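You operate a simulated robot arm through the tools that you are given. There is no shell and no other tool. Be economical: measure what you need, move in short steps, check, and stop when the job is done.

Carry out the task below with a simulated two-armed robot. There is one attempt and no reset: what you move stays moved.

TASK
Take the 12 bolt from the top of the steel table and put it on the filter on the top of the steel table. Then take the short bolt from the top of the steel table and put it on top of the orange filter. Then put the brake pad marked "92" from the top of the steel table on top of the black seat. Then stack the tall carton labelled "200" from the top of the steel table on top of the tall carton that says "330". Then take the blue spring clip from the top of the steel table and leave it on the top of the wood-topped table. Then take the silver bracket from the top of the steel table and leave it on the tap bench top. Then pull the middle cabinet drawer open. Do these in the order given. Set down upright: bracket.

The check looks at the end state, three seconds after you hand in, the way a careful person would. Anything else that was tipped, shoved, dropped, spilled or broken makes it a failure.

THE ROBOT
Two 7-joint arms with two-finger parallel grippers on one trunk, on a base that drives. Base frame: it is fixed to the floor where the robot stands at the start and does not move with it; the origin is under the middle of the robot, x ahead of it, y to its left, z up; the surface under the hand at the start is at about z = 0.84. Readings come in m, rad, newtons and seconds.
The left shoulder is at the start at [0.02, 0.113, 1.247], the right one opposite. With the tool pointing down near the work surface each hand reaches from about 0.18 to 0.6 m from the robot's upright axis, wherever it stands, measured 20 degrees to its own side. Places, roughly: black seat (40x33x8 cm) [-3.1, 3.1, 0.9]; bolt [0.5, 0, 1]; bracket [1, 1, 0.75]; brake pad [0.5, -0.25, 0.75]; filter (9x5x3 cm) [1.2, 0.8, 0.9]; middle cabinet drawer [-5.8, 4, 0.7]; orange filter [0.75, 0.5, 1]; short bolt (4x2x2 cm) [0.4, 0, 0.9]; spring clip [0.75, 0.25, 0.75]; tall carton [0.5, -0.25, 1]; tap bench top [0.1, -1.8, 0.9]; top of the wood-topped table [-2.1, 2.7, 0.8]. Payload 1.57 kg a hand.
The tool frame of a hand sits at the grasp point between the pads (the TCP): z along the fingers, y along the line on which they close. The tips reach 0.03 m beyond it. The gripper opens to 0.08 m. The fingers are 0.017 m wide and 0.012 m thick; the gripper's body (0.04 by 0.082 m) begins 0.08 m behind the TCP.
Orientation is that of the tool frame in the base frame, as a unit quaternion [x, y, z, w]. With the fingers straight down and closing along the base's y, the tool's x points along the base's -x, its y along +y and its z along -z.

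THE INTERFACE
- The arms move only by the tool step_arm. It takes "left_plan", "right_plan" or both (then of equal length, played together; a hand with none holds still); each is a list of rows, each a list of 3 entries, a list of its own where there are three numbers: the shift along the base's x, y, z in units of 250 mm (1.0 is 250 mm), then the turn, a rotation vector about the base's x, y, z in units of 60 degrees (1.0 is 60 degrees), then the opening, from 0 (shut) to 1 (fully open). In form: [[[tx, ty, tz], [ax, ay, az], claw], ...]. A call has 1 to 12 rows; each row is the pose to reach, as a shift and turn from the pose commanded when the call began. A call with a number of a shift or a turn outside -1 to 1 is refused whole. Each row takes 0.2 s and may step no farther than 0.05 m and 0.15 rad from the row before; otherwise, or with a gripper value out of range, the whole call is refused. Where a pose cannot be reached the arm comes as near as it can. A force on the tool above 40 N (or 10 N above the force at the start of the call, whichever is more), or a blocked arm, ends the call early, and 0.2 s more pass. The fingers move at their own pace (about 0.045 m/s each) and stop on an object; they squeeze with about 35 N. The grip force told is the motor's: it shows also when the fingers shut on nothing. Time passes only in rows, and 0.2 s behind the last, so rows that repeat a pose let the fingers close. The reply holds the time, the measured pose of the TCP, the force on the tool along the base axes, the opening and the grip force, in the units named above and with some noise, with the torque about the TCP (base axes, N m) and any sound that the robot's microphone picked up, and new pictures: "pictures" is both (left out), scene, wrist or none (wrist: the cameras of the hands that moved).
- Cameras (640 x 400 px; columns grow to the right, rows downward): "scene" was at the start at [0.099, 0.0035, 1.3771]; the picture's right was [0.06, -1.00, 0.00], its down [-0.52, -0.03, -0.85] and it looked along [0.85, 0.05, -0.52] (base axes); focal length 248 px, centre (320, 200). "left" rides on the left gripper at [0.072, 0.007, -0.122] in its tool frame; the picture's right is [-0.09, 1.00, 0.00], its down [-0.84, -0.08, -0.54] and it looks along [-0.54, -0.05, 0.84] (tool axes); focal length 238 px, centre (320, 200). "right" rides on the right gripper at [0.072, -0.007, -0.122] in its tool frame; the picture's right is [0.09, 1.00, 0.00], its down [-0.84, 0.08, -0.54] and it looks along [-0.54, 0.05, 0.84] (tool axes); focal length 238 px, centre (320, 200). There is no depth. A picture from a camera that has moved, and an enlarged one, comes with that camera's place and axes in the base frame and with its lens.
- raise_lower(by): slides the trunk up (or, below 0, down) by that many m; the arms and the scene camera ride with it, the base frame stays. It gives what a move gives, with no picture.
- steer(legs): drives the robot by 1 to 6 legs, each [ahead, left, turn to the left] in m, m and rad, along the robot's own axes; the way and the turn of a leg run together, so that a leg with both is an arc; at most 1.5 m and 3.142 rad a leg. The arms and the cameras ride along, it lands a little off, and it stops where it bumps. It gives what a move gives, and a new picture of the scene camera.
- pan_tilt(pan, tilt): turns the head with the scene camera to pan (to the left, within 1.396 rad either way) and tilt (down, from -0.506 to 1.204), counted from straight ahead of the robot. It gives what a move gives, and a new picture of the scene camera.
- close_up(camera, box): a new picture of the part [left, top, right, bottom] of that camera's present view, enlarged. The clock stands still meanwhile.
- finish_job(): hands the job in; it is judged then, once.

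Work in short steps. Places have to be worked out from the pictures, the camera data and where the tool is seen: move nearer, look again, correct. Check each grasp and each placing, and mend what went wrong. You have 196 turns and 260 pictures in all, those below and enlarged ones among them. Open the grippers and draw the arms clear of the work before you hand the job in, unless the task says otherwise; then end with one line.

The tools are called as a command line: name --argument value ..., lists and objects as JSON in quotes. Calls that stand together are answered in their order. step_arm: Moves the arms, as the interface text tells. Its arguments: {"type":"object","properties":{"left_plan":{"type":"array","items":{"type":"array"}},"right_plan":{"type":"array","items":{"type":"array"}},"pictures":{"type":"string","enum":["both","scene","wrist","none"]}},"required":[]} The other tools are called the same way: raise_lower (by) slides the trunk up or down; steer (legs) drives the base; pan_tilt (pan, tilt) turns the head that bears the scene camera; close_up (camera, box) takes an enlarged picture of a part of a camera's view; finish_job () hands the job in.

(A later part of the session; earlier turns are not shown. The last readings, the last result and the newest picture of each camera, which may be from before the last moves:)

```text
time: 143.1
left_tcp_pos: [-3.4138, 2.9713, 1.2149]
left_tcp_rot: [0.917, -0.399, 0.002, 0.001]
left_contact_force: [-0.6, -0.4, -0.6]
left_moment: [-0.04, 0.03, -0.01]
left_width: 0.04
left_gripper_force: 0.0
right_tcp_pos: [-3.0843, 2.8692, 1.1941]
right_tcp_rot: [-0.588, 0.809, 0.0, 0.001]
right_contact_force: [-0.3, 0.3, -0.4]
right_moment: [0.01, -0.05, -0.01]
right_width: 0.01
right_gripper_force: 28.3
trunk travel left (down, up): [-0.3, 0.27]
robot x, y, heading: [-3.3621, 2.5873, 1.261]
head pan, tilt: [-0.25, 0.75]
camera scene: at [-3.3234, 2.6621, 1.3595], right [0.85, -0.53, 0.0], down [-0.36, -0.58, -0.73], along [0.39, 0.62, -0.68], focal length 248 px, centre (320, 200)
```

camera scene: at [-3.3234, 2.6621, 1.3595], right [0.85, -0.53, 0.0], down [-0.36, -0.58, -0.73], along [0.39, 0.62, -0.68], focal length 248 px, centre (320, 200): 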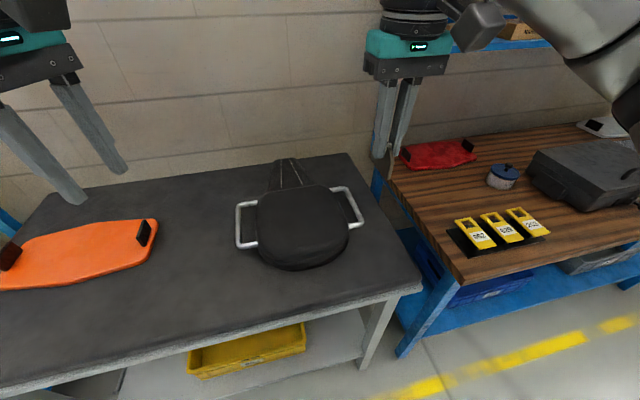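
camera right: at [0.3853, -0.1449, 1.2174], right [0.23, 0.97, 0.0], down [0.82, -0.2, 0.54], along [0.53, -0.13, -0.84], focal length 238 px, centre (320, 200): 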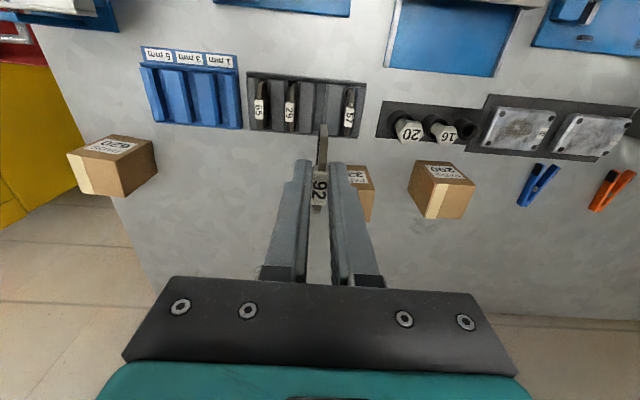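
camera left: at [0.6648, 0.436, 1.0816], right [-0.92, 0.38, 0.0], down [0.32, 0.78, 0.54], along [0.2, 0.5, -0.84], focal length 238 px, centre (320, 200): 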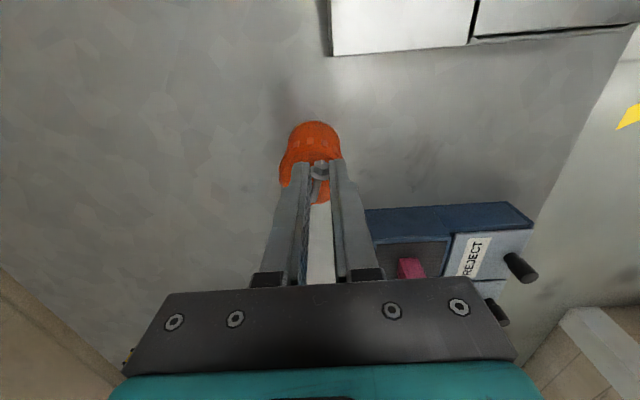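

Seat top ≈ z 0.91, centre [-3.15, 3.04]. I tilt the right hand 60° about its x axis above the seat, so the pad becomes nearly flat.

step_arm --right_plan '[[[-0.02, 0.076, -0.03], [0.039, 0.119, 0], 0.0], [[-0.04, 0.153, -0.06], [0.077, 0.238, 0], 0.0], [[-0.06, 0.23, -0.1], [0.116, 0.357, 0], 0.0], [[-0.08, 0.306, -0.15], [0.154, 0.476, 0], 0.0], [[-0.1, 0.38, -0.2], [0.193, 0.594, 0], 0.0], [[-0.12, 0.46, -0.25], [0.231, 0.713, 0], 0.0], [[-0.14, 0.54, -0.3], [0.27, 0.832, 0], 0.0], [[-0.164, 0.612, -0.4], [0.3085, 0.951, 0], 0.0]]' --pictures "both"

```text
time: 144.8
left_tcp_pos: [-3.4138, 2.9714, 1.2137]
left_tcp_rot: [0.917, -0.4, 0.004, 0.001]
left_contact_force: [-0.4, -0.6, -0.3]
left_moment: [-0.05, 0.01, 0.0]
left_width: 0.04
left_gripper_force: 0.0
right_tcp_pos: [-3.1239, 3.025, 1.0946]
right_tcp_rot: [-0.509, 0.7, 0.407, -0.294]
right_contact_force: [0.1, -0.3, -1.1]
right_moment: [0.0, -0.05, 0.02]
right_width: 0.01
right_gripper_force: 28.6
trunk travel left (down, up): [-0.3, 0.27]
robot x, y, heading: [-3.3712, 2.5858, 1.26]
head pan, tilt: [-0.25, 0.75]
camera scene: at [-3.3233, 2.6625, 1.3594], right [0.85, -0.53, 0.0], down [-0.36, -0.58, -0.73], along [0.39, 0.62, -0.68], focal length 248 px, centre (320, 200)
camera right: at [-3.0435, 2.9225, 1.1481], right [-0.5, 0.07, 0.86], down [0.67, 0.66, 0.34], along [-0.55, 0.75, -0.37], focal length 238 px, centre (320, 200)
```

scene: 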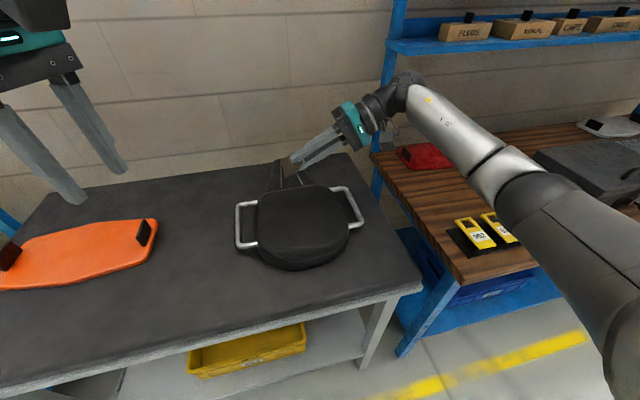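
right: 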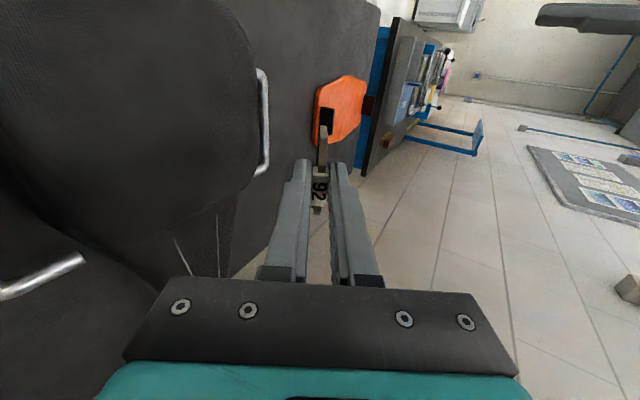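

Pad still held and over the cushion. Lower toward it.

step_arm --right_plan '[[[0, 0, -0.16], [0, 0, 0], 0.0], [[0, 0, -0.32], [0, 0, 0], 0.0], [[0, 0, -0.46], [0, 0, 0], 0.0], [[0, 0, -0.54], [0, 0, 0], 0.0]]' --pictures "none"

close_up --camera "scene" --box '[220, 130, 380, 280]'

```text
time: 145.8
left_tcp_pos: [-3.4151, 2.9715, 1.2139]
left_tcp_rot: [0.916, -0.401, 0.003, 0.0]
left_contact_force: [-0.2, 0.1, 0.3]
left_moment: [-0.02, 0.01, -0.01]
left_width: 0.0399
left_gripper_force: 0.1
right_tcp_pos: [-3.1245, 3.0238, 0.9691]
right_tcp_rot: [-0.509, 0.7, 0.405, -0.293]
right_contact_force: [-0.8, 0.3, -0.7]
right_moment: [0.01, 0.07, 0.02]
right_width: 0.0102
right_gripper_force: 28.1
right hand out of reach, approached as far as the arm can: row 4
trunk travel left (down, up): [-0.3, 0.27]
robot x, y, heading: [-3.3704, 2.5839, 1.256]
head pan, tilt: [-0.25, 0.75]
```

```text
2.67 times, centred on (300, 205) of scene
camera zoom: at [-3.3235, 2.662, 1.3595], right [0.85, -0.53, 0.0], down [-0.36, -0.58, -0.73], along [0.39, 0.62, -0.68], focal length 662 px, centre (373, 187)
```

zoom: 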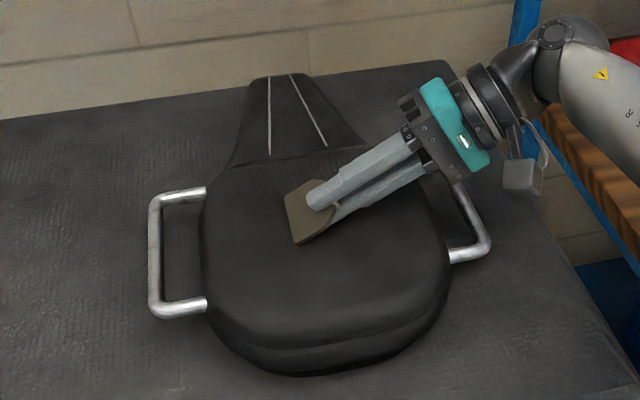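

Great view. It's at its reach limit; move 5 cm toward the robot (cushion centre) and lower.

step_arm --right_plan '[[[-0.03, -0.095, 0.02], [0, 0, 0], 0.0], [[-0.06, -0.19, 0.02], [0, 0, 0], 0.0], [[-0.06, -0.19, -0.03], [0, 0, 0], 0.0], [[-0.06, -0.19, -0.06], [0, 0, 0], 0.0], [[-0.06, -0.19, -0.08], [0, 0, 0], 0.0]]' --pictures "none"

close_up --camera "scene" --box '[220, 130, 380, 280]'

```text
time: 146.9
left_tcp_pos: [-3.4137, 2.971, 1.215]
left_tcp_rot: [0.916, -0.4, 0.003, 0.0]
left_contact_force: [0.1, 0.0, 0.5]
left_moment: [-0.02, 0.0, 0.0]
left_width: 0.0399
left_gripper_force: 0.0
right_tcp_pos: [-3.1398, 2.9771, 0.9686]
right_tcp_rot: [-0.509, 0.693, 0.416, -0.296]
right_contact_force: [2.2, -11.8, 10.6]
right_moment: [-0.33, 0.17, 0.26]
right_width: 0.0102
right_gripper_force: 28.0
trunk travel left (down, up): [-0.3, 0.27]
robot x, y, heading: [-3.3673, 2.5848, 1.254]
head pan, tilt: [-0.25, 0.75]
stopped in row 5 (right hand): the force on the tool passed its limit at 47 N (the readings are from after the stop); the commanded pose is now the measured one
```

```text
2.67 times, centred on (300, 205) of scene
camera zoom: at [-3.3231, 2.6605, 1.3594], right [0.85, -0.53, 0.0], down [-0.36, -0.58, -0.73], along [0.39, 0.62, -0.68], focal length 662 px, centre (373, 187)
```

zoom: 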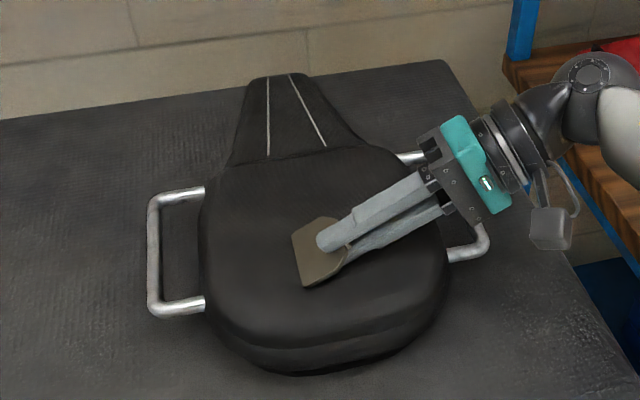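

Contact: the seat top is higher (~0.938). Raise 5 mm, then open slightly so the pad settles, and check.

step_arm --right_plan '[[[0, 0, 0.02], [0, 0, 0], 0.0], [[0, 0, 0.02], [0, 0, 0], 0.2], [[0, 0, 0.02], [0, 0, 0], 0.25], [[0, 0, 0.02], [0, 0, 0], 0.25]]' --pictures "none"

close_up --camera "scene" --box '[240, 160, 360, 260]'

```text
time: 147.9
left_tcp_pos: [-3.4149, 2.9718, 1.2122]
left_tcp_rot: [0.916, -0.4, 0.003, 0.002]
left_contact_force: [-0.3, -0.1, 0.5]
left_moment: [-0.01, 0.0, 0.01]
left_width: 0.0401
left_gripper_force: 0.0
right_tcp_pos: [-3.1384, 2.9778, 0.9727]
right_tcp_rot: [-0.509, 0.695, 0.415, -0.293]
right_contact_force: [-2.6, 0.2, 2.9]
right_moment: [0.07, 0.08, 0.0]
right_width: 0.0171
right_gripper_force: 0.1
trunk travel left (down, up): [-0.3, 0.27]
robot x, y, heading: [-3.3719, 2.5855, 1.26]
head pan, tilt: [-0.25, 0.75]
```

```text
4.00 times, centred on (300, 210) of scene
camera zoom: at [-3.3237, 2.6618, 1.3595], right [0.85, -0.53, 0.0], down [-0.36, -0.58, -0.73], along [0.39, 0.62, -0.68], focal length 993 px, centre (400, 160)
```

zoom: 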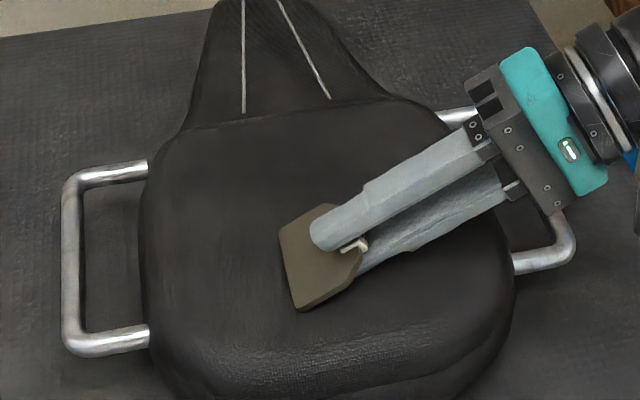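

Now withdraw along the finger axis so the pad slides off flat.

step_arm --right_plan '[[[0.0, 0.0, 0.012], [0, 0, 0], 0.35], [[0.07, -0.022, 0.05], [0, 0, 0], 0.35], [[0.14, -0.045, 0.09], [0, 0, 0], 0.35], [[0.22, -0.07, 0.14], [0, 0, 0], 0.35], [[0.33, -0.106, 0.22], [0, 0, 0], 0.35], [[0.38, -0.12, 0.36], [0, 0, 0], 0.35]]' --pictures "none"

close_up --camera "scene" --box '[220, 140, 360, 260]'

```text
time: 149.3
left_tcp_pos: [-3.4136, 2.9713, 1.213]
left_tcp_rot: [0.917, -0.4, 0.003, 0.001]
left_contact_force: [-0.4, -0.9, 0.1]
left_moment: [-0.03, -0.01, -0.04]
left_width: 0.0402
left_gripper_force: 0.1
right_tcp_pos: [-3.044, 2.9482, 1.0618]
right_tcp_rot: [-0.508, 0.696, 0.414, -0.294]
right_contact_force: [0.2, -0.2, -1.0]
right_moment: [0.01, -0.02, -0.04]
right_width: 0.0283
right_gripper_force: 0.0
trunk travel left (down, up): [-0.3, 0.27]
robot x, y, heading: [-3.3714, 2.5879, 1.253]
head pan, tilt: [-0.25, 0.75]
```

```text
3.33 times, centred on (290, 200) of scene
camera zoom: at [-3.3233, 2.6617, 1.3595], right [0.85, -0.53, 0.0], down [-0.36, -0.58, -0.73], along [0.39, 0.62, -0.68], focal length 828 px, centre (420, 200)
```

zoom: 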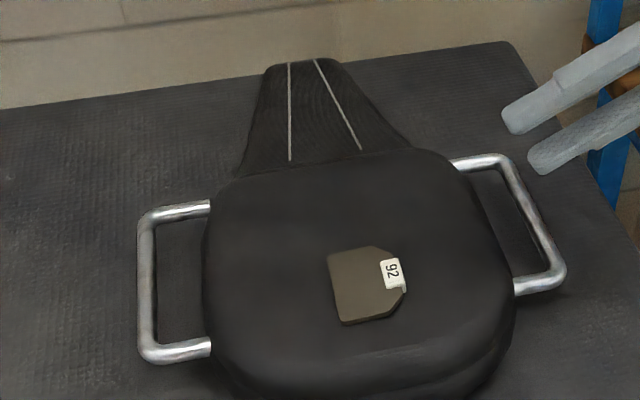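

Pad "92" lies flat on the seat. Restore the right hand upright, back out, and drive back to the steel table.

step_arm --right_plan '[[[0.0, -0.04, 0.12], [-0.039, -0.119, 0], 0.5], [[-0.02, -0.08, 0.22], [-0.077, -0.238, 0], 0.5], [[-0.04, -0.12, 0.3], [-0.116, -0.357, 0], 0.5], [[-0.06, -0.16, 0.36], [-0.154, -0.476, 0], 0.5], [[-0.09, -0.2, 0.42], [-0.193, -0.594, 0], 0.5], [[-0.12, -0.24, 0.47], [-0.231, -0.713, 0], 0.5], [[-0.14, -0.28, 0.5], [-0.27, -0.832, 0], 0.5], [[-0.16, -0.316, 0.53], [-0.3085, -0.951, 0], 0.5]]' --pictures "none"

steer --legs '[[-0.5, 0, 0], [0, 0, -1.585], [1.273, -0.235, 0], [1.273, -0.235, 0], [1.273, -0.235, 0]]'

pan_tilt --pan 0.0 --tilt 0.7

```text
time: 151.1
left_tcp_pos: [-3.4141, 2.9724, 1.2147]
left_tcp_rot: [0.916, -0.401, 0.003, 0.002]
left_contact_force: [0.0, 0.0, -0.3]
left_moment: [-0.03, -0.01, -0.02]
left_width: 0.04
left_gripper_force: 0.1
right_tcp_pos: [-3.0842, 2.8699, 1.1952]
right_tcp_rot: [-0.591, 0.807, 0.009, -0.001]
right_contact_force: [0.2, 0.7, -0.2]
right_moment: [-0.03, 0.01, -0.03]
right_width: 0.0399
right_gripper_force: 0.1
trunk travel left (down, up): [-0.3, 0.27]
robot x, y, heading: [-3.3713, 2.5864, 1.255]
head pan, tilt: [-0.25, 0.75]
```

```text
time: 176.2
left_tcp_pos: [0.2271, 0.2104, 1.2141]
left_tcp_rot: [-0.353, 0.936, -0.001, -0.003]
left_contact_force: [-0.1, 0.7, 0.4]
left_moment: [-0.01, 0.0, 0.04]
left_width: 0.0401
left_gripper_force: 0.0
right_tcp_pos: [0.1157, -0.1163, 1.1941]
right_tcp_rot: [0.165, 0.986, 0.008, 0.005]
right_contact_force: [-0.3, -0.4, 0.4]
right_moment: [0.02, 0.02, 0.0]
right_width: 0.04
right_gripper_force: 0.1
trunk travel left (down, up): [-0.3, 0.27]
robot x, y, heading: [-0.1623, 0.1771, -0.334]
head pan, tilt: [-0.25, 0.75]
camera scene: at [-0.083, 0.1243, 1.3594], right [-0.56, -0.83, 0.0], down [-0.57, 0.38, -0.73], along [0.61, -0.41, -0.68], focal length 248 px, centre (320, 200)
```

scene: 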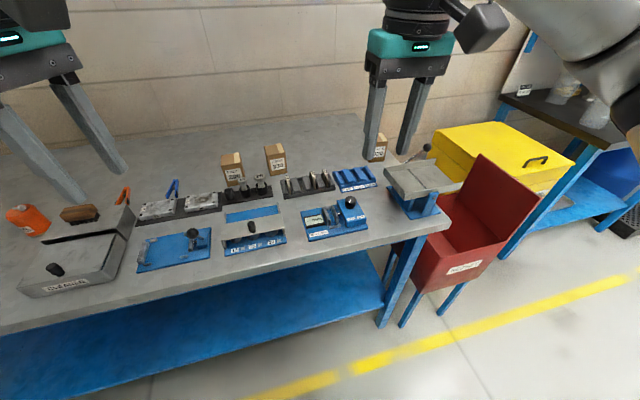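

```text
time: 176.9
left_tcp_pos: [0.2265, 0.2114, 1.214]
left_tcp_rot: [-0.353, 0.936, 0.0, -0.002]
left_contact_force: [0.7, 0.6, -0.6]
left_moment: [-0.01, 0.0, 0.01]
left_width: 0.0399
left_gripper_force: 0.0
right_tcp_pos: [0.1157, -0.1171, 1.1938]
right_tcp_rot: [0.164, 0.986, 0.009, 0.005]
right_contact_force: [-0.7, -0.2, 0.3]
right_moment: [-0.01, -0.01, 0.02]
right_width: 0.0401
right_gripper_force: 0.1
trunk travel left (down, up): [-0.3, 0.27]
robot x, y, heading: [-0.1598, 0.1751, -0.339]
head pan, tilt: [0.0, 0.7]
camera scene: at [-0.072, 0.1421, 1.3637], right [-0.33, -0.94, 0.0], down [-0.61, 0.21, -0.76], along [0.72, -0.25, -0.64], focal length 248 px, centre (320, 200)
```

scene: 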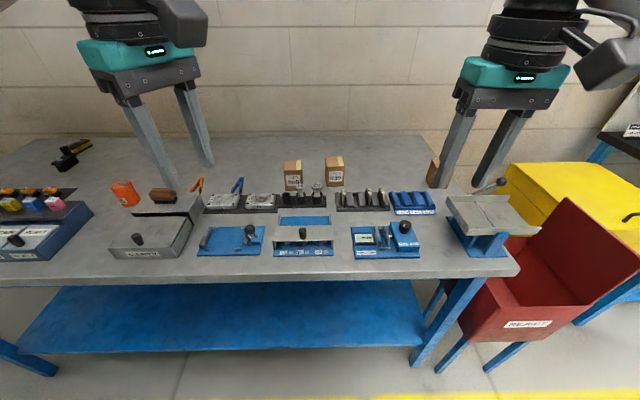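

Approach the table so the left hand can reach both cartons.

steer --legs '[[0, -0.13, 0], [0.24, 0, 0]]'

close_up --camera "scene" --box '[230, 110, 390, 220]'

```text
time: 179.6
left_tcp_pos: [0.4138, 0.0082, 1.2136]
left_tcp_rot: [-0.353, 0.936, -0.001, -0.003]
left_contact_force: [0.3, 0.6, -0.2]
left_moment: [-0.01, 0.06, -0.02]
left_width: 0.0401
left_gripper_force: 0.1
right_tcp_pos: [0.3036, -0.3195, 1.1934]
right_tcp_rot: [0.164, 0.986, 0.009, 0.005]
right_contact_force: [-0.2, -0.5, -0.2]
right_moment: [0.04, -0.02, -0.02]
right_width: 0.0401
right_gripper_force: 0.0
trunk travel left (down, up): [-0.3, 0.27]
robot x, y, heading: [0.0227, -0.0278, -0.339]
head pan, tilt: [0.0, 0.7]
camera scene: at [0.1147, -0.0601, 1.3636], right [-0.33, -0.94, 0.0], down [-0.61, 0.21, -0.76], along [0.72, -0.25, -0.64], focal length 248 px, centre (320, 200)
```

scene: 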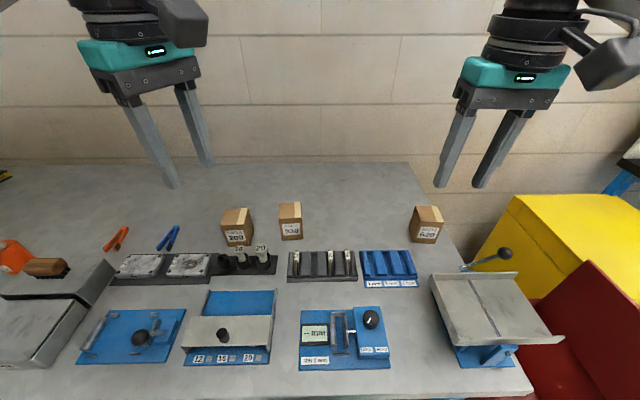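

```text
3.64 times, centred on (310, 165) of scene
camera zoom: at [0.1147, -0.0601, 1.3636], right [-0.33, -0.94, 0.0], down [-0.61, 0.21, -0.76], along [0.72, -0.25, -0.64], focal length 903 px, centre (356, 327)
```

zoom: 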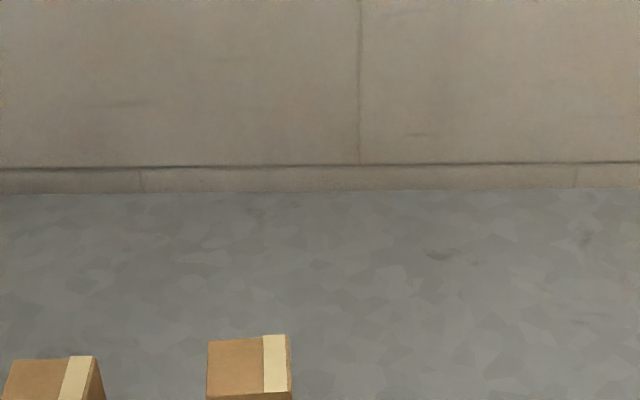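

close_up --camera "scene" --box '[200, 190, 320, 265]'

```text
5.33 times, centred on (260, 228) of scene
camera zoom: at [0.1147, -0.0601, 1.3636], right [-0.33, -0.94, 0.0], down [-0.61, 0.21, -0.76], along [0.72, -0.25, -0.64], focal length 1324 px, centre (640, 53)
```

zoom: 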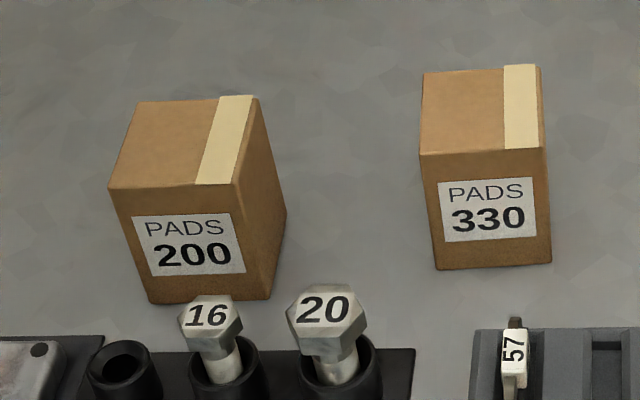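

Carton 200: 6×6×8.4 cm, top centre ≈ [0.6205, −0.004, 0.922]; carton 330 top centre ≈ [0.598, −0.145, 0.921]. Move the left hand above 200 with fingers spanning its sides.

step_arm --left_plan '[[[0.1, -0.005, -0.06], [0, 0, -0.122], 1.0], [[0.2, -0.01, -0.12], [0, 0, -0.245], 1.0], [[0.3, -0.017, -0.18], [0, 0, -0.367], 1.0], [[0.41, -0.024, -0.25], [0, 0, -0.49], 1.0], [[0.52, -0.03, -0.33], [0, 0, -0.612], 1.0], [[0.63, -0.037, -0.41], [0, 0, -0.735], 1.0], [[0.74, -0.044, -0.49], [0, 0, -0.857], 1.0], [[0.827, -0.049, -0.55], [0, 0, -0.98], 1.0], [[0.827, -0.049, -0.63], [0, 0, -0.98], 1.0]]' --pictures "both"

```text
time: 181.6
left_tcp_pos: [0.6203, -0.0048, 1.0564]
left_tcp_rot: [0.153, 0.988, 0.0, -0.003]
left_contact_force: [-0.4, -0.4, 0.2]
left_moment: [-0.03, -0.02, -0.02]
left_width: 0.0803
left_gripper_force: 0.2
right_tcp_pos: [0.3029, -0.3185, 1.1943]
right_tcp_rot: [0.164, 0.986, 0.008, 0.005]
right_contact_force: [0.8, 0.2, 0.8]
right_moment: [-0.02, 0.02, 0.03]
right_width: 0.0401
right_gripper_force: 0.1
trunk travel left (down, up): [-0.3, 0.27]
robot x, y, heading: [0.0284, -0.0262, -0.34]
head pan, tilt: [0.0, 0.7]
camera scene: at [0.114, -0.0596, 1.3637], right [-0.33, -0.94, 0.0], down [-0.61, 0.21, -0.76], along [0.72, -0.25, -0.64], focal length 248 px, centre (320, 200)
camera left: at [0.5536, 0.0226, 1.179], right [0.39, 0.92, 0.0], down [0.78, -0.33, 0.54], along [0.5, -0.21, -0.84], focal length 238 px, centre (320, 200)
```

scene: 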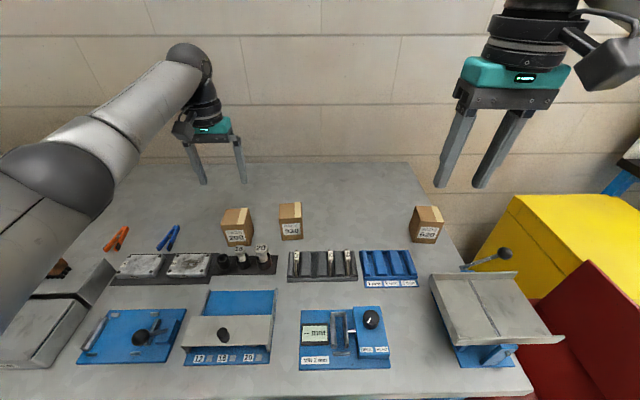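
left: 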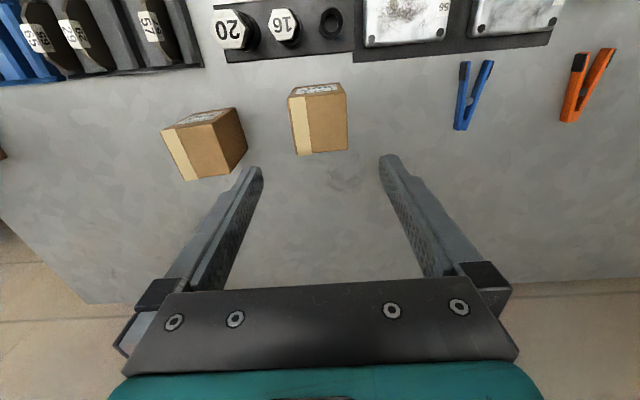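

The wrist view confirms alignment. Descend to z≈0.912 and close.

step_arm --left_plan '[[[-0.006, 0, -0.15], [0, 0, 0], 1.0], [[-0.006, 0, -0.3], [0, 0, 0], 1.0], [[-0.006, 0, -0.44], [0, 0, 0], 1.0], [[-0.006, 0, -0.575], [0, 0, 0], 1.0], [[-0.006, 0, -0.575], [0, 0, 0], 0.7], [[-0.006, 0, -0.575], [0, 0, 0], 0.5], [[-0.006, 0, -0.575], [0, 0, 0], 0.5]]' --pictures "both"

```text
time: 183.2
left_tcp_pos: [0.6186, -0.0021, 0.9129]
left_tcp_rot: [0.151, 0.989, 0.001, -0.003]
left_contact_force: [-1.3, 0.3, -0.8]
left_moment: [-0.01, 0.04, -0.01]
left_width: 0.0597
left_gripper_force: 27.6
right_tcp_pos: [0.3025, -0.3199, 1.1935]
right_tcp_rot: [0.165, 0.986, 0.009, 0.004]
right_contact_force: [-0.2, -0.2, -0.3]
right_moment: [-0.02, 0.02, -0.01]
right_width: 0.0399
right_gripper_force: 0.2
trunk travel left (down, up): [-0.3, 0.27]
robot x, y, heading: [0.0273, -0.0252, -0.338]
head pan, tilt: [0.0, 0.7]
camera scene: at [0.114, -0.0599, 1.3637], right [-0.33, -0.94, 0.0], down [-0.61, 0.21, -0.76], along [0.72, -0.25, -0.64], focal length 248 px, centre (320, 200)
camera left: at [0.552, 0.0246, 1.0349], right [0.39, 0.92, 0.0], down [0.78, -0.33, 0.54], along [0.49, -0.21, -0.84], focal length 238 px, centre (320, 200)
```

scene: 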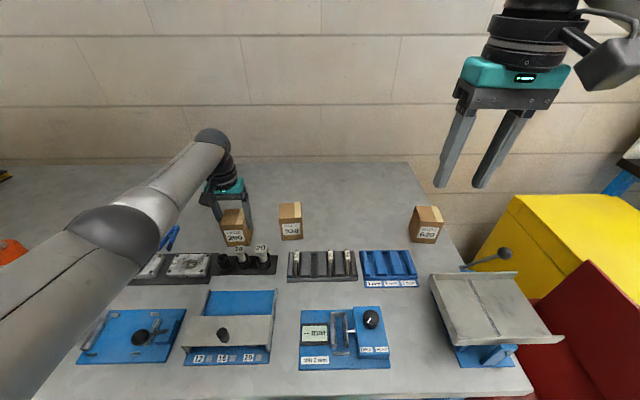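
left: 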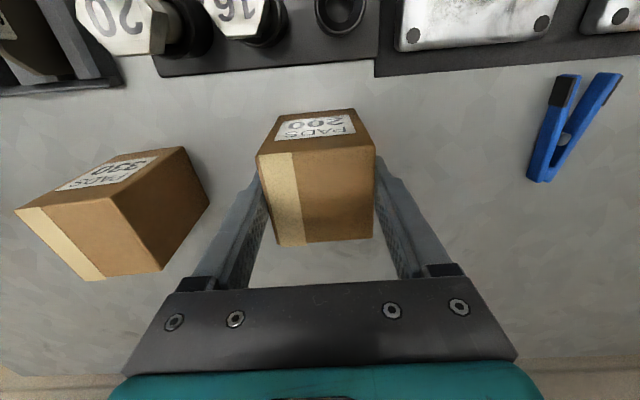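

Firm grip (59.7 mm). Lift, then move over carton 330.

step_arm --left_plan '[[[0, 0, 0.14], [0, 0, 0], 0.5], [[0, 0, 0.3], [0, 0, 0], 0.5], [[0, 0, 0.46], [0, 0, 0], 0.5], [[-0.01, -0.1, 0.55], [0, 0, 0], 0.5], [[-0.03, -0.22, 0.55], [0, 0, 0], 0.5], [[-0.05, -0.34, 0.55], [0, 0, 0], 0.5], [[-0.07, -0.46, 0.55], [0, 0, -0.02], 0.5], [[-0.08, -0.56, 0.55], [0, 0, -0.03], 0.5], [[-0.08, -0.56, 0.55], [0, 0, -0.03], 0.5]]' --pictures "both"

close_up --camera "scene" --box '[230, 150, 340, 260]'

```text
time: 185.2
left_tcp_pos: [0.592, -0.1401, 1.0502]
left_tcp_rot: [0.167, 0.986, 0.0, -0.003]
left_contact_force: [-0.3, 0.9, -1.1]
left_moment: [0.02, -0.03, 0.01]
left_width: 0.0597
left_gripper_force: 35.2
left hand out of reach, approached as far as the arm can: row 8, 9
right_tcp_pos: [0.3018, -0.3181, 1.1953]
right_tcp_rot: [0.163, 0.987, 0.009, 0.005]
right_contact_force: [0.5, -0.4, 1.0]
right_moment: [-0.01, 0.01, -0.01]
right_width: 0.04
right_gripper_force: 0.1
trunk travel left (down, up): [-0.3, 0.27]
robot x, y, heading: [0.027, -0.0264, -0.336]
head pan, tilt: [0.0, 0.7]
camera scene: at [0.114, -0.0599, 1.3637], right [-0.33, -0.94, 0.0], down [-0.61, 0.21, -0.76], along [0.72, -0.25, -0.64], focal length 248 px, centre (320, 200)
camera left: at [0.5263, -0.1104, 1.1729], right [0.41, 0.91, 0.0], down [0.77, -0.35, 0.54], along [0.49, -0.22, -0.84], focal length 238 px, centre (320, 200)
```

scene: 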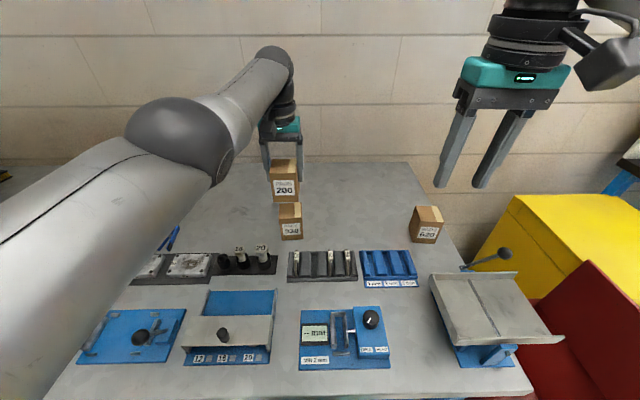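
left: 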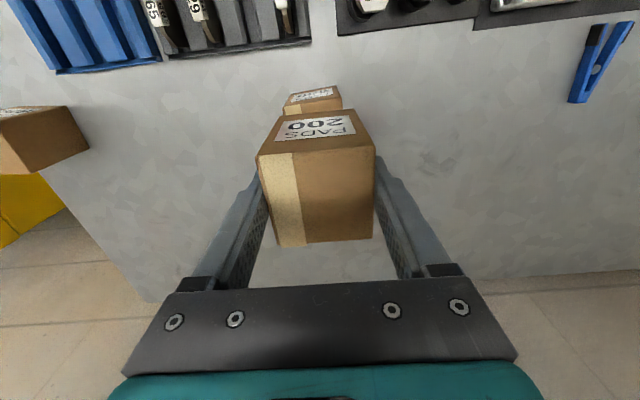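

```text
3.64 times, centred on (285, 205) of scene
camera zoom: at [0.114, -0.0599, 1.3637], right [-0.33, -0.94, 0.0], down [-0.61, 0.21, -0.76], along [0.72, -0.25, -0.64], focal length 903 px, centre (447, 182)
```

zoom: 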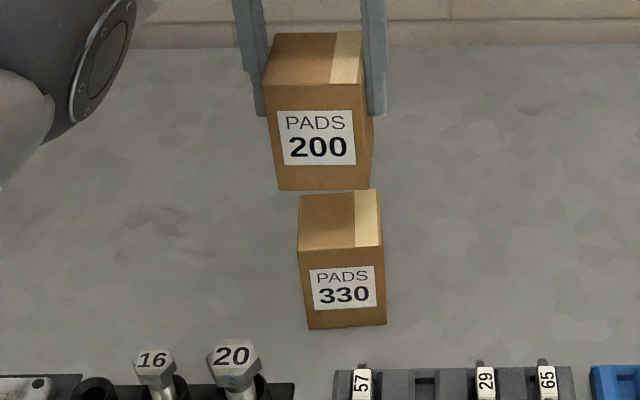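

Comparing corners: the carton needs ~8 mm more toward −y; x is already right. Shift and lower to just above 330.

step_arm --left_plan '[[[-0.035, -0.02, -0.05], [0, 0, 0], 0.5], [[-0.035, -0.035, -0.11], [0, 0, 0], 0.5], [[-0.035, -0.035, -0.16], [0, 0, 0], 0.5], [[-0.035, -0.035, -0.18], [0, 0, 0], 0.5]]' --pictures "wrist"

close_up --camera "scene" --box '[240, 150, 340, 250]'

```text
time: 186.2
left_tcp_pos: [0.5834, -0.1478, 1.0035]
left_tcp_rot: [0.167, 0.986, 0.002, -0.003]
left_contact_force: [-0.5, -0.3, -2.0]
left_moment: [-0.01, 0.01, -0.02]
left_width: 0.0594
left_gripper_force: 34.9
right_tcp_pos: [0.3025, -0.3187, 1.194]
right_tcp_rot: [0.164, 0.986, 0.009, 0.005]
right_contact_force: [0.1, 1.0, 1.1]
right_moment: [-0.01, 0.0, -0.01]
right_width: 0.0401
right_gripper_force: 0.1
trunk travel left (down, up): [-0.3, 0.27]
robot x, y, heading: [0.0255, -0.0268, -0.339]
head pan, tilt: [0.0, 0.7]
camera left: at [0.5183, -0.1189, 1.1271], right [0.42, 0.91, 0.0], down [0.77, -0.35, 0.54], along [0.49, -0.22, -0.84], focal length 238 px, centre (320, 200)
```

left: 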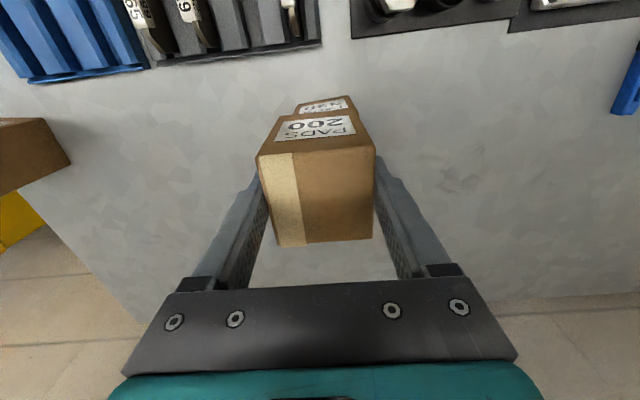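

```text
4.00 times, centred on (290, 200) of scene
camera zoom: at [0.114, -0.06, 1.3637], right [-0.33, -0.94, 0.0], down [-0.61, 0.21, -0.76], along [0.72, -0.25, -0.64], focal length 993 px, centre (440, 200)
```

zoom: 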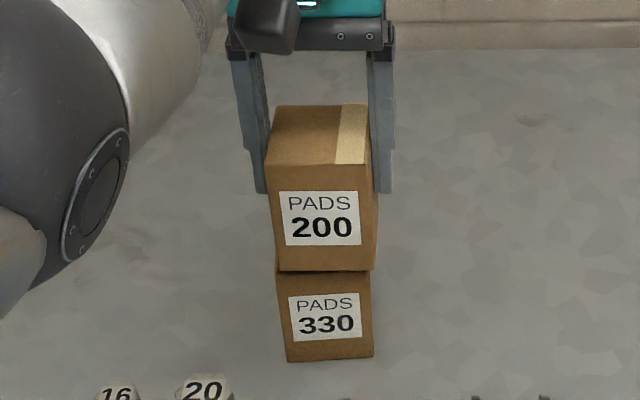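

Lateral is right; needs ~7 mm more in +x, then set down.

step_arm --left_plan '[[[0.03, -0.004, 0], [0, 0, 0], 0.5], [[0.03, -0.004, -0.01], [0, 0, 0], 0.5], [[0.03, -0.004, -0.02], [0, 0, 0], 0.5], [[0.03, -0.004, -0.03], [0, 0, 0], 0.5]]' --pictures "none"

close_up --camera "scene" --box '[240, 150, 340, 250]'

```text
time: 187.2
left_tcp_pos: [0.5851, -0.1445, 0.9976]
left_tcp_rot: [0.167, 0.986, 0.0, -0.003]
left_contact_force: [-1.6, 0.2, -1.4]
left_moment: [0.02, 0.02, -0.02]
left_width: 0.0596
left_gripper_force: 34.5
left hand out of reach, approached as far as the arm can: row 1, 2, 3, 4
right_tcp_pos: [0.3034, -0.3192, 1.1947]
right_tcp_rot: [0.165, 0.986, 0.009, 0.005]
right_contact_force: [0.0, -0.2, -0.2]
right_moment: [0.02, 0.01, 0.02]
right_width: 0.0399
right_gripper_force: 0.1
trunk travel left (down, up): [-0.3, 0.27]
robot x, y, heading: [0.0231, -0.0285, -0.338]
head pan, tilt: [0.0, 0.7]
```

```text
4.00 times, centred on (290, 200) of scene
camera zoom: at [0.1141, -0.0599, 1.3637], right [-0.33, -0.94, 0.0], down [-0.61, 0.21, -0.76], along [0.72, -0.25, -0.64], focal length 993 px, centre (440, 200)
```

zoom: 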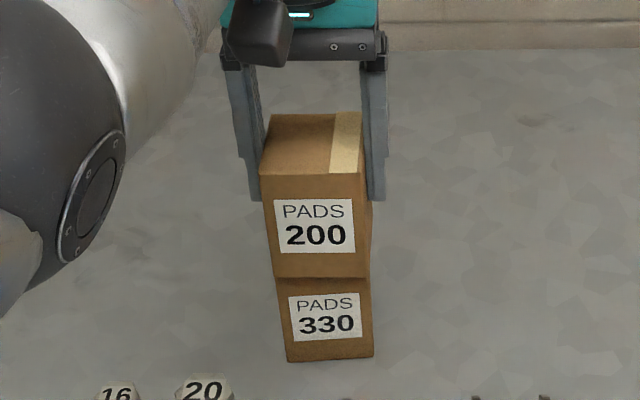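

Reach-limited. I raise the carton 2 cm, shift the base 8 cm right and correct with the arm.

step_arm --left_plan '[[[0.0, 0, 0.05], [0, 0, 0], 0.5], [[0.0, 0.0, 0.1], [0, 0, 0], 0.5]]' --pictures "none"

steer --legs '[[0, -0.08, 0]]'

```text
time: 187.8
left_tcp_pos: [0.5862, -0.1444, 1.0225]
left_tcp_rot: [0.166, 0.986, 0.0, -0.002]
left_contact_force: [-0.4, 0.2, -1.4]
left_moment: [-0.03, 0.0, 0.03]
left_width: 0.0597
left_gripper_force: 35.2
right_tcp_pos: [0.3027, -0.3193, 1.1947]
right_tcp_rot: [0.164, 0.986, 0.009, 0.005]
right_contact_force: [1.7, 0.4, 0.3]
right_moment: [-0.01, 0.02, 0.01]
right_width: 0.0398
right_gripper_force: 0.1
trunk travel left (down, up): [-0.3, 0.27]
robot x, y, heading: [0.0252, -0.0278, -0.337]
head pan, tilt: [0.0, 0.7]
```

```text
time: 188.9
left_tcp_pos: [0.5595, -0.2194, 1.0208]
left_tcp_rot: [0.168, 0.986, 0.0, -0.003]
left_contact_force: [0.0, -0.8, -1.1]
left_moment: [0.0, -0.04, 0.0]
left_width: 0.0597
left_gripper_force: 35.2
right_tcp_pos: [0.2751, -0.394, 1.1947]
right_tcp_rot: [0.163, 0.986, 0.009, 0.005]
right_contact_force: [-0.4, -0.1, 0.4]
right_moment: [0.0, 0.0, 0.03]
right_width: 0.0402
right_gripper_force: 0.1
trunk travel left (down, up): [-0.3, 0.27]
robot x, y, heading: [-0.0026, -0.0998, -0.343]
head pan, tilt: [0.0, 0.7]
camera scene: at [0.0875, -0.1352, 1.3637], right [-0.33, -0.94, 0.0], down [-0.61, 0.22, -0.76], along [0.72, -0.25, -0.64], focal length 248 px, centre (320, 200)
```

scene: 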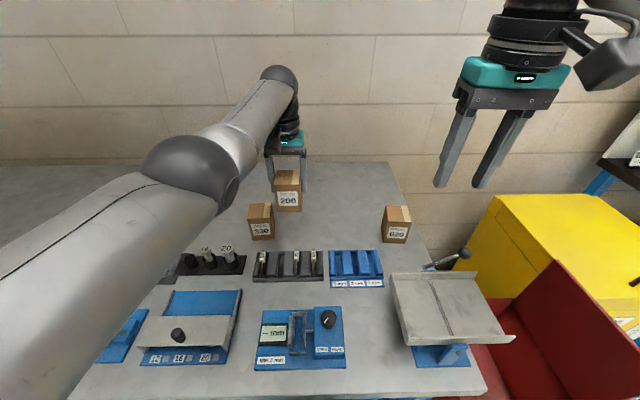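

Move back over 330: target TCP [0.591, −0.149].

step_arm --left_plan '[[[0.04, 0.09, 0], [0, 0, 0], 0.5], [[0.08, 0.19, 0], [0, 0, 0], 0.5], [[0.126, 0.282, 0], [0, 0, 0], 0.5], [[0.126, 0.282, -0.05], [0, 0, 0], 0.5], [[0.126, 0.282, -0.07], [0, 0, 0], 0.5], [[0.126, 0.282, -0.07], [0, 0, 0], 0.5]]' --pictures "wrist"

close_up --camera "scene" --box '[210, 150, 310, 250]'

```text
time: 190.3
left_tcp_pos: [0.5917, -0.1511, 1.0035]
left_tcp_rot: [0.168, 0.986, 0.001, -0.002]
left_contact_force: [0.2, 0.3, -1.4]
left_moment: [-0.01, 0.01, -0.01]
left_width: 0.0596
left_gripper_force: 35.0
right_tcp_pos: [0.2774, -0.393, 1.1951]
right_tcp_rot: [0.164, 0.986, 0.009, 0.005]
right_contact_force: [0.7, 0.7, -0.2]
right_moment: [-0.01, -0.03, -0.01]
right_width: 0.0395
right_gripper_force: 0.2
trunk travel left (down, up): [-0.3, 0.27]
robot x, y, heading: [-0.0035, -0.0991, -0.344]
head pan, tilt: [0.0, 0.7]
camera left: at [0.5257, -0.1201, 1.127], right [0.42, 0.91, 0.0], down [0.77, -0.35, 0.54], along [0.49, -0.22, -0.84], focal length 238 px, centre (320, 200)
```

left: 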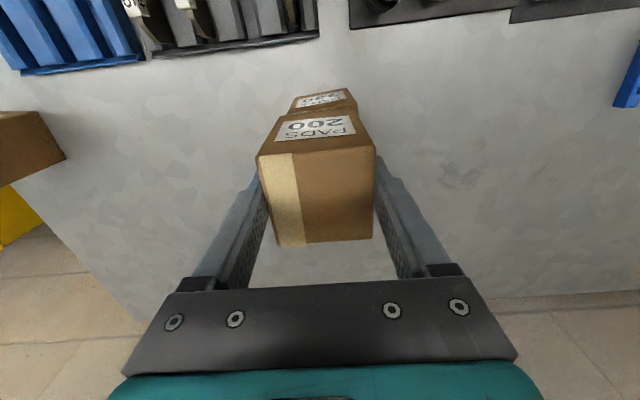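

```text
4.00 times, centred on (260, 200) of scene
camera zoom: at [0.0878, -0.1343, 1.3637], right [-0.33, -0.94, 0.0], down [-0.61, 0.21, -0.76], along [0.72, -0.25, -0.64], focal length 993 px, centre (560, 200)
```

zoom: 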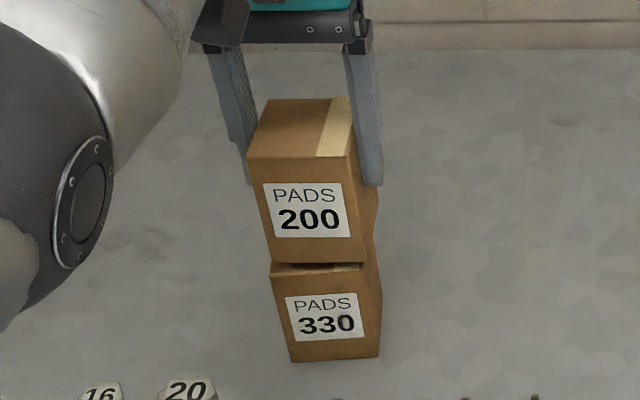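

Edges line up. Lower the last ~9 mm and release.

step_arm --left_plan '[[[0, 0, -0.016], [0, 0, 0], 0.5], [[0, 0, -0.028], [0, 0, 0], 0.5], [[0, 0, -0.036], [0, 0, 0], 0.5]]' --pictures "none"

close_up --camera "scene" --box '[210, 150, 310, 250]'

```text
time: 191.1
left_tcp_pos: [0.591, -0.1494, 0.9964]
left_tcp_rot: [0.168, 0.986, 0.0, -0.002]
left_contact_force: [-1.6, 1.0, 5.0]
left_moment: [0.09, 0.16, 0.01]
left_width: 0.0597
left_gripper_force: 34.8
right_tcp_pos: [0.2758, -0.3927, 1.1945]
right_tcp_rot: [0.165, 0.986, 0.009, 0.006]
right_contact_force: [-0.4, 0.7, 0.8]
right_moment: [0.0, 0.01, 0.02]
right_width: 0.0401
right_gripper_force: 0.1
trunk travel left (down, up): [-0.3, 0.27]
robot x, y, heading: [-0.001, -0.098, -0.343]
head pan, tilt: [0.0, 0.7]
```

```text
4.00 times, centred on (260, 200) of scene
camera zoom: at [0.087, -0.1341, 1.3638], right [-0.33, -0.94, 0.0], down [-0.61, 0.21, -0.77], along [0.72, -0.25, -0.64], focal length 993 px, centre (560, 200)
```

zoom: 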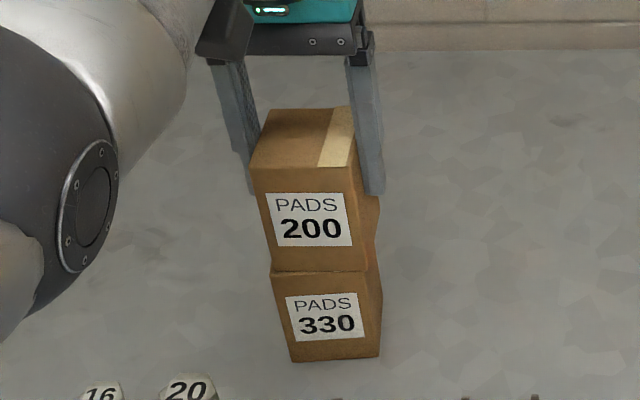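

Contact, well aligned. Open and lift straight up.

step_arm --left_plan '[[[0, 0, 0.0], [0, 0, 0], 0.85], [[0, 0, 0.0], [0, 0, 0], 1.0], [[0, 0, 0.0], [0, 0, 0], 1.0], [[0, 0, 0.14], [0, 0, 0], 1.0], [[0, 0, 0.3], [0, 0, 0], 1.0], [[0, 0, 0.48], [0, 0, 0], 1.0]]' --pictures "both"

```text
time: 192.5
left_tcp_pos: [0.5906, -0.1503, 1.1154]
left_tcp_rot: [0.167, 0.986, 0.001, -0.004]
left_contact_force: [-0.1, -0.1, 1.1]
left_moment: [-0.01, -0.01, -0.02]
left_width: 0.0799
left_gripper_force: 0.0
right_tcp_pos: [0.2758, -0.3941, 1.1951]
right_tcp_rot: [0.164, 0.986, 0.009, 0.006]
right_contact_force: [0.0, 0.0, -0.4]
right_moment: [0.01, -0.01, 0.04]
right_width: 0.0402
right_gripper_force: 0.1
trunk travel left (down, up): [-0.3, 0.27]
robot x, y, heading: [-0.0013, -0.1001, -0.34]
head pan, tilt: [0.0, 0.7]
camera scene: at [0.0869, -0.1343, 1.3638], right [-0.33, -0.94, 0.0], down [-0.61, 0.21, -0.77], along [0.72, -0.25, -0.64], focal length 248 px, centre (320, 200)
camera left: at [0.5244, -0.1206, 1.238], right [0.42, 0.91, 0.0], down [0.77, -0.35, 0.54], along [0.49, -0.22, -0.84], focal length 238 px, centre (320, 200)
```

scene: 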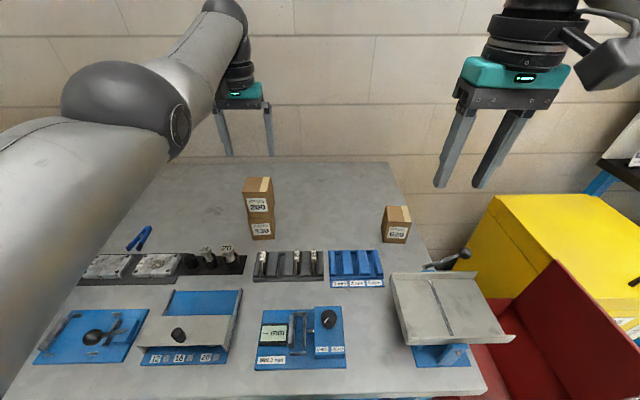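
left: 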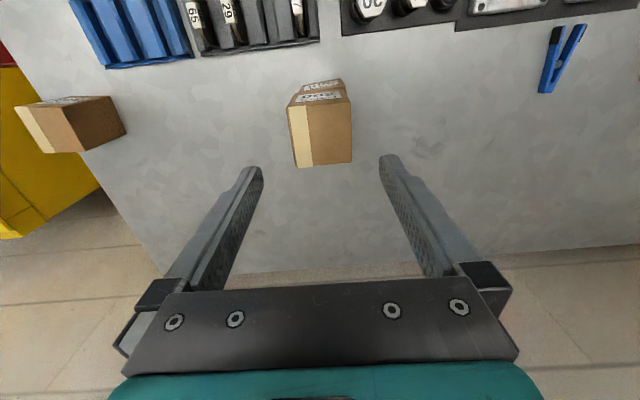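

Cartons stacked neatly. Next the blue clip: retract the left arm and slide left 0.29 m.

step_arm --left_plan '[[[0, 0, 0.15], [0, 0, 0], 0.8], [[-0.14, 0.05, 0.25], [0, 0, 0], 0.8], [[-0.3, 0.1, 0.3], [0, 0, 0], 0.8], [[-0.45, 0.15, 0.35], [0, 0, 0], 0.8]]' --pictures "none"

steer --legs '[[0, 0.29, 0]]'

close_up --camera "scene" --box '[170, 170, 330, 280]'

```text
time: 193.5
left_tcp_pos: [0.5634, -0.1465, 1.2238]
left_tcp_rot: [0.167, 0.986, 0.0, -0.005]
left_contact_force: [0.4, 0.1, 0.7]
left_moment: [-0.05, 0.07, -0.01]
left_width: 0.0639
left_gripper_force: 0.1
left hand out of reach, approached as far as the arm can: row 1, 2, 3, 4
right_tcp_pos: [0.2777, -0.3929, 1.192]
right_tcp_rot: [0.164, 0.986, 0.008, 0.005]
right_contact_force: [0.8, 0.3, -0.1]
right_moment: [-0.03, 0.05, 0.02]
right_width: 0.0398
right_gripper_force: 0.1
trunk travel left (down, up): [-0.3, 0.27]
robot x, y, heading: [0.0013, -0.1009, -0.339]
head pan, tilt: [0.0, 0.7]
```

```text
time: 195.4
left_tcp_pos: [0.6571, 0.1243, 1.2248]
left_tcp_rot: [0.167, 0.986, 0.0, -0.005]
left_contact_force: [0.0, -0.1, 0.3]
left_moment: [-0.01, -0.03, -0.02]
left_width: 0.0637
left_gripper_force: 0.1
right_tcp_pos: [0.3733, -0.1209, 1.1949]
right_tcp_rot: [0.163, 0.987, 0.007, 0.005]
right_contact_force: [0.0, -0.1, -0.4]
right_moment: [-0.06, 0.0, 0.03]
right_width: 0.0401
right_gripper_force: 0.1
trunk travel left (down, up): [-0.3, 0.27]
robot x, y, heading: [0.0928, 0.1678, -0.339]
head pan, tilt: [0.0, 0.7]
camera scene: at [0.1833, 0.1369, 1.3637], right [-0.33, -0.94, 0.0], down [-0.61, 0.21, -0.76], along [0.72, -0.25, -0.64], focal length 248 px, centre (320, 200)
```

scene: 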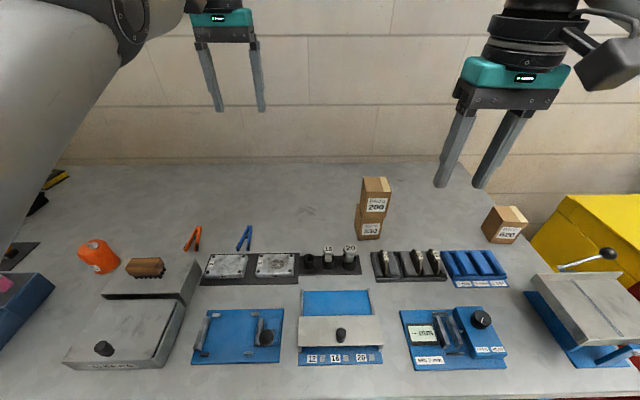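

```text
3.64 times, centred on (250, 225) of scene
camera zoom: at [0.1833, 0.1369, 1.3637], right [-0.33, -0.94, 0.0], down [-0.61, 0.21, -0.76], along [0.72, -0.25, -0.64], focal length 903 px, centre (574, 109)
```

zoom: 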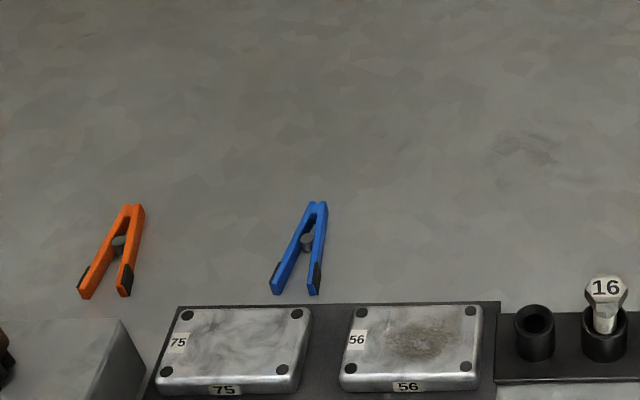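

Clip axis runs from [0.636,0.190] to apex [0.715,0.166]. Move the left hand above its middle for a wrist view.

step_arm --left_plan '[[[0.02, 0.05, -0.15], [0, 0, 0], 0.8], [[0.05, 0.1, -0.3], [0, 0, 0], 0.8], [[0.08, 0.15, -0.45], [0, 0, 0.03], 0.8], [[0.1, 0.19, -0.6], [0, 0, 0.03], 0.8], [[0.116, 0.207, -0.72], [0, 0, 0.03], 0.8], [[0.116, 0.207, -0.85], [0, 0, 0.03], 0.8], [[0.116, 0.207, -0.85], [0, 0, 0.03], 0.8]]' --pictures "wrist"

close_up --camera "left" --box '[220, 60, 420, 185]'

```text
time: 197.1
left_tcp_pos: [0.7064, 0.1695, 1.0106]
left_tcp_rot: [0.151, 0.989, 0.001, -0.004]
left_contact_force: [0.0, 0.3, 0.9]
left_moment: [0.02, 0.01, 0.01]
left_width: 0.0643
left_gripper_force: 0.0
left hand out of reach, approached as far as the arm can: row 1, 2, 3, 4, 5, 6, 7
right_tcp_pos: [0.3715, -0.1232, 1.1951]
right_tcp_rot: [0.163, 0.987, 0.009, 0.005]
right_contact_force: [0.2, -0.3, 0.4]
right_moment: [-0.04, 0.01, 0.0]
right_width: 0.04
right_gripper_force: 0.1
trunk travel left (down, up): [-0.3, 0.27]
robot x, y, heading: [0.0942, 0.1694, -0.339]
head pan, tilt: [0.0, 0.7]
camera left: at [0.6399, 0.1964, 1.1343], right [0.39, 0.92, 0.0], down [0.78, -0.33, 0.53], along [0.49, -0.21, -0.85], focal length 238 px, centre (320, 200)
```

left: 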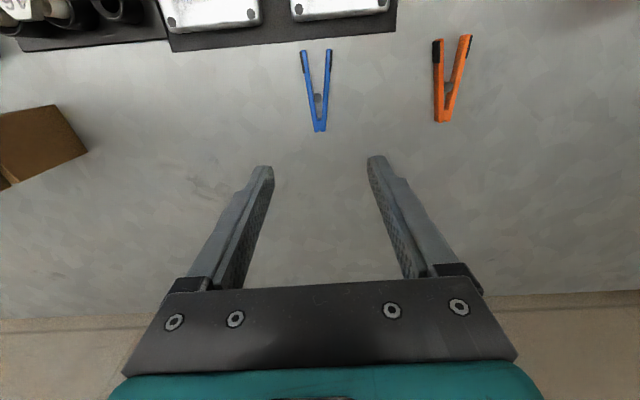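

```text
3.20 times, centred on (320, 122) of left
camera zoom: at [0.6399, 0.1964, 1.1343], right [0.39, 0.92, 0.0], down [0.78, -0.33, 0.53], along [0.49, -0.21, -0.85], focal length 763 px, centre (320, 448)
```

zoom: 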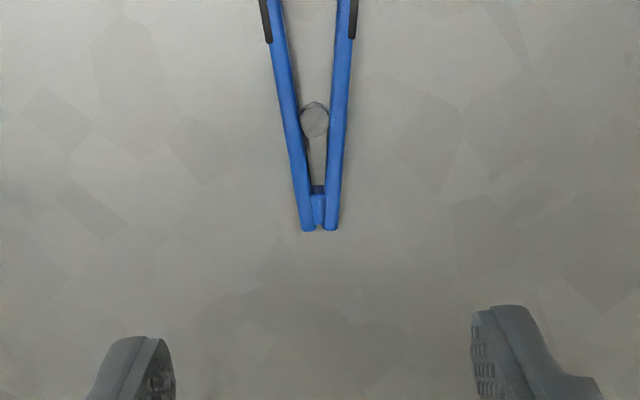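

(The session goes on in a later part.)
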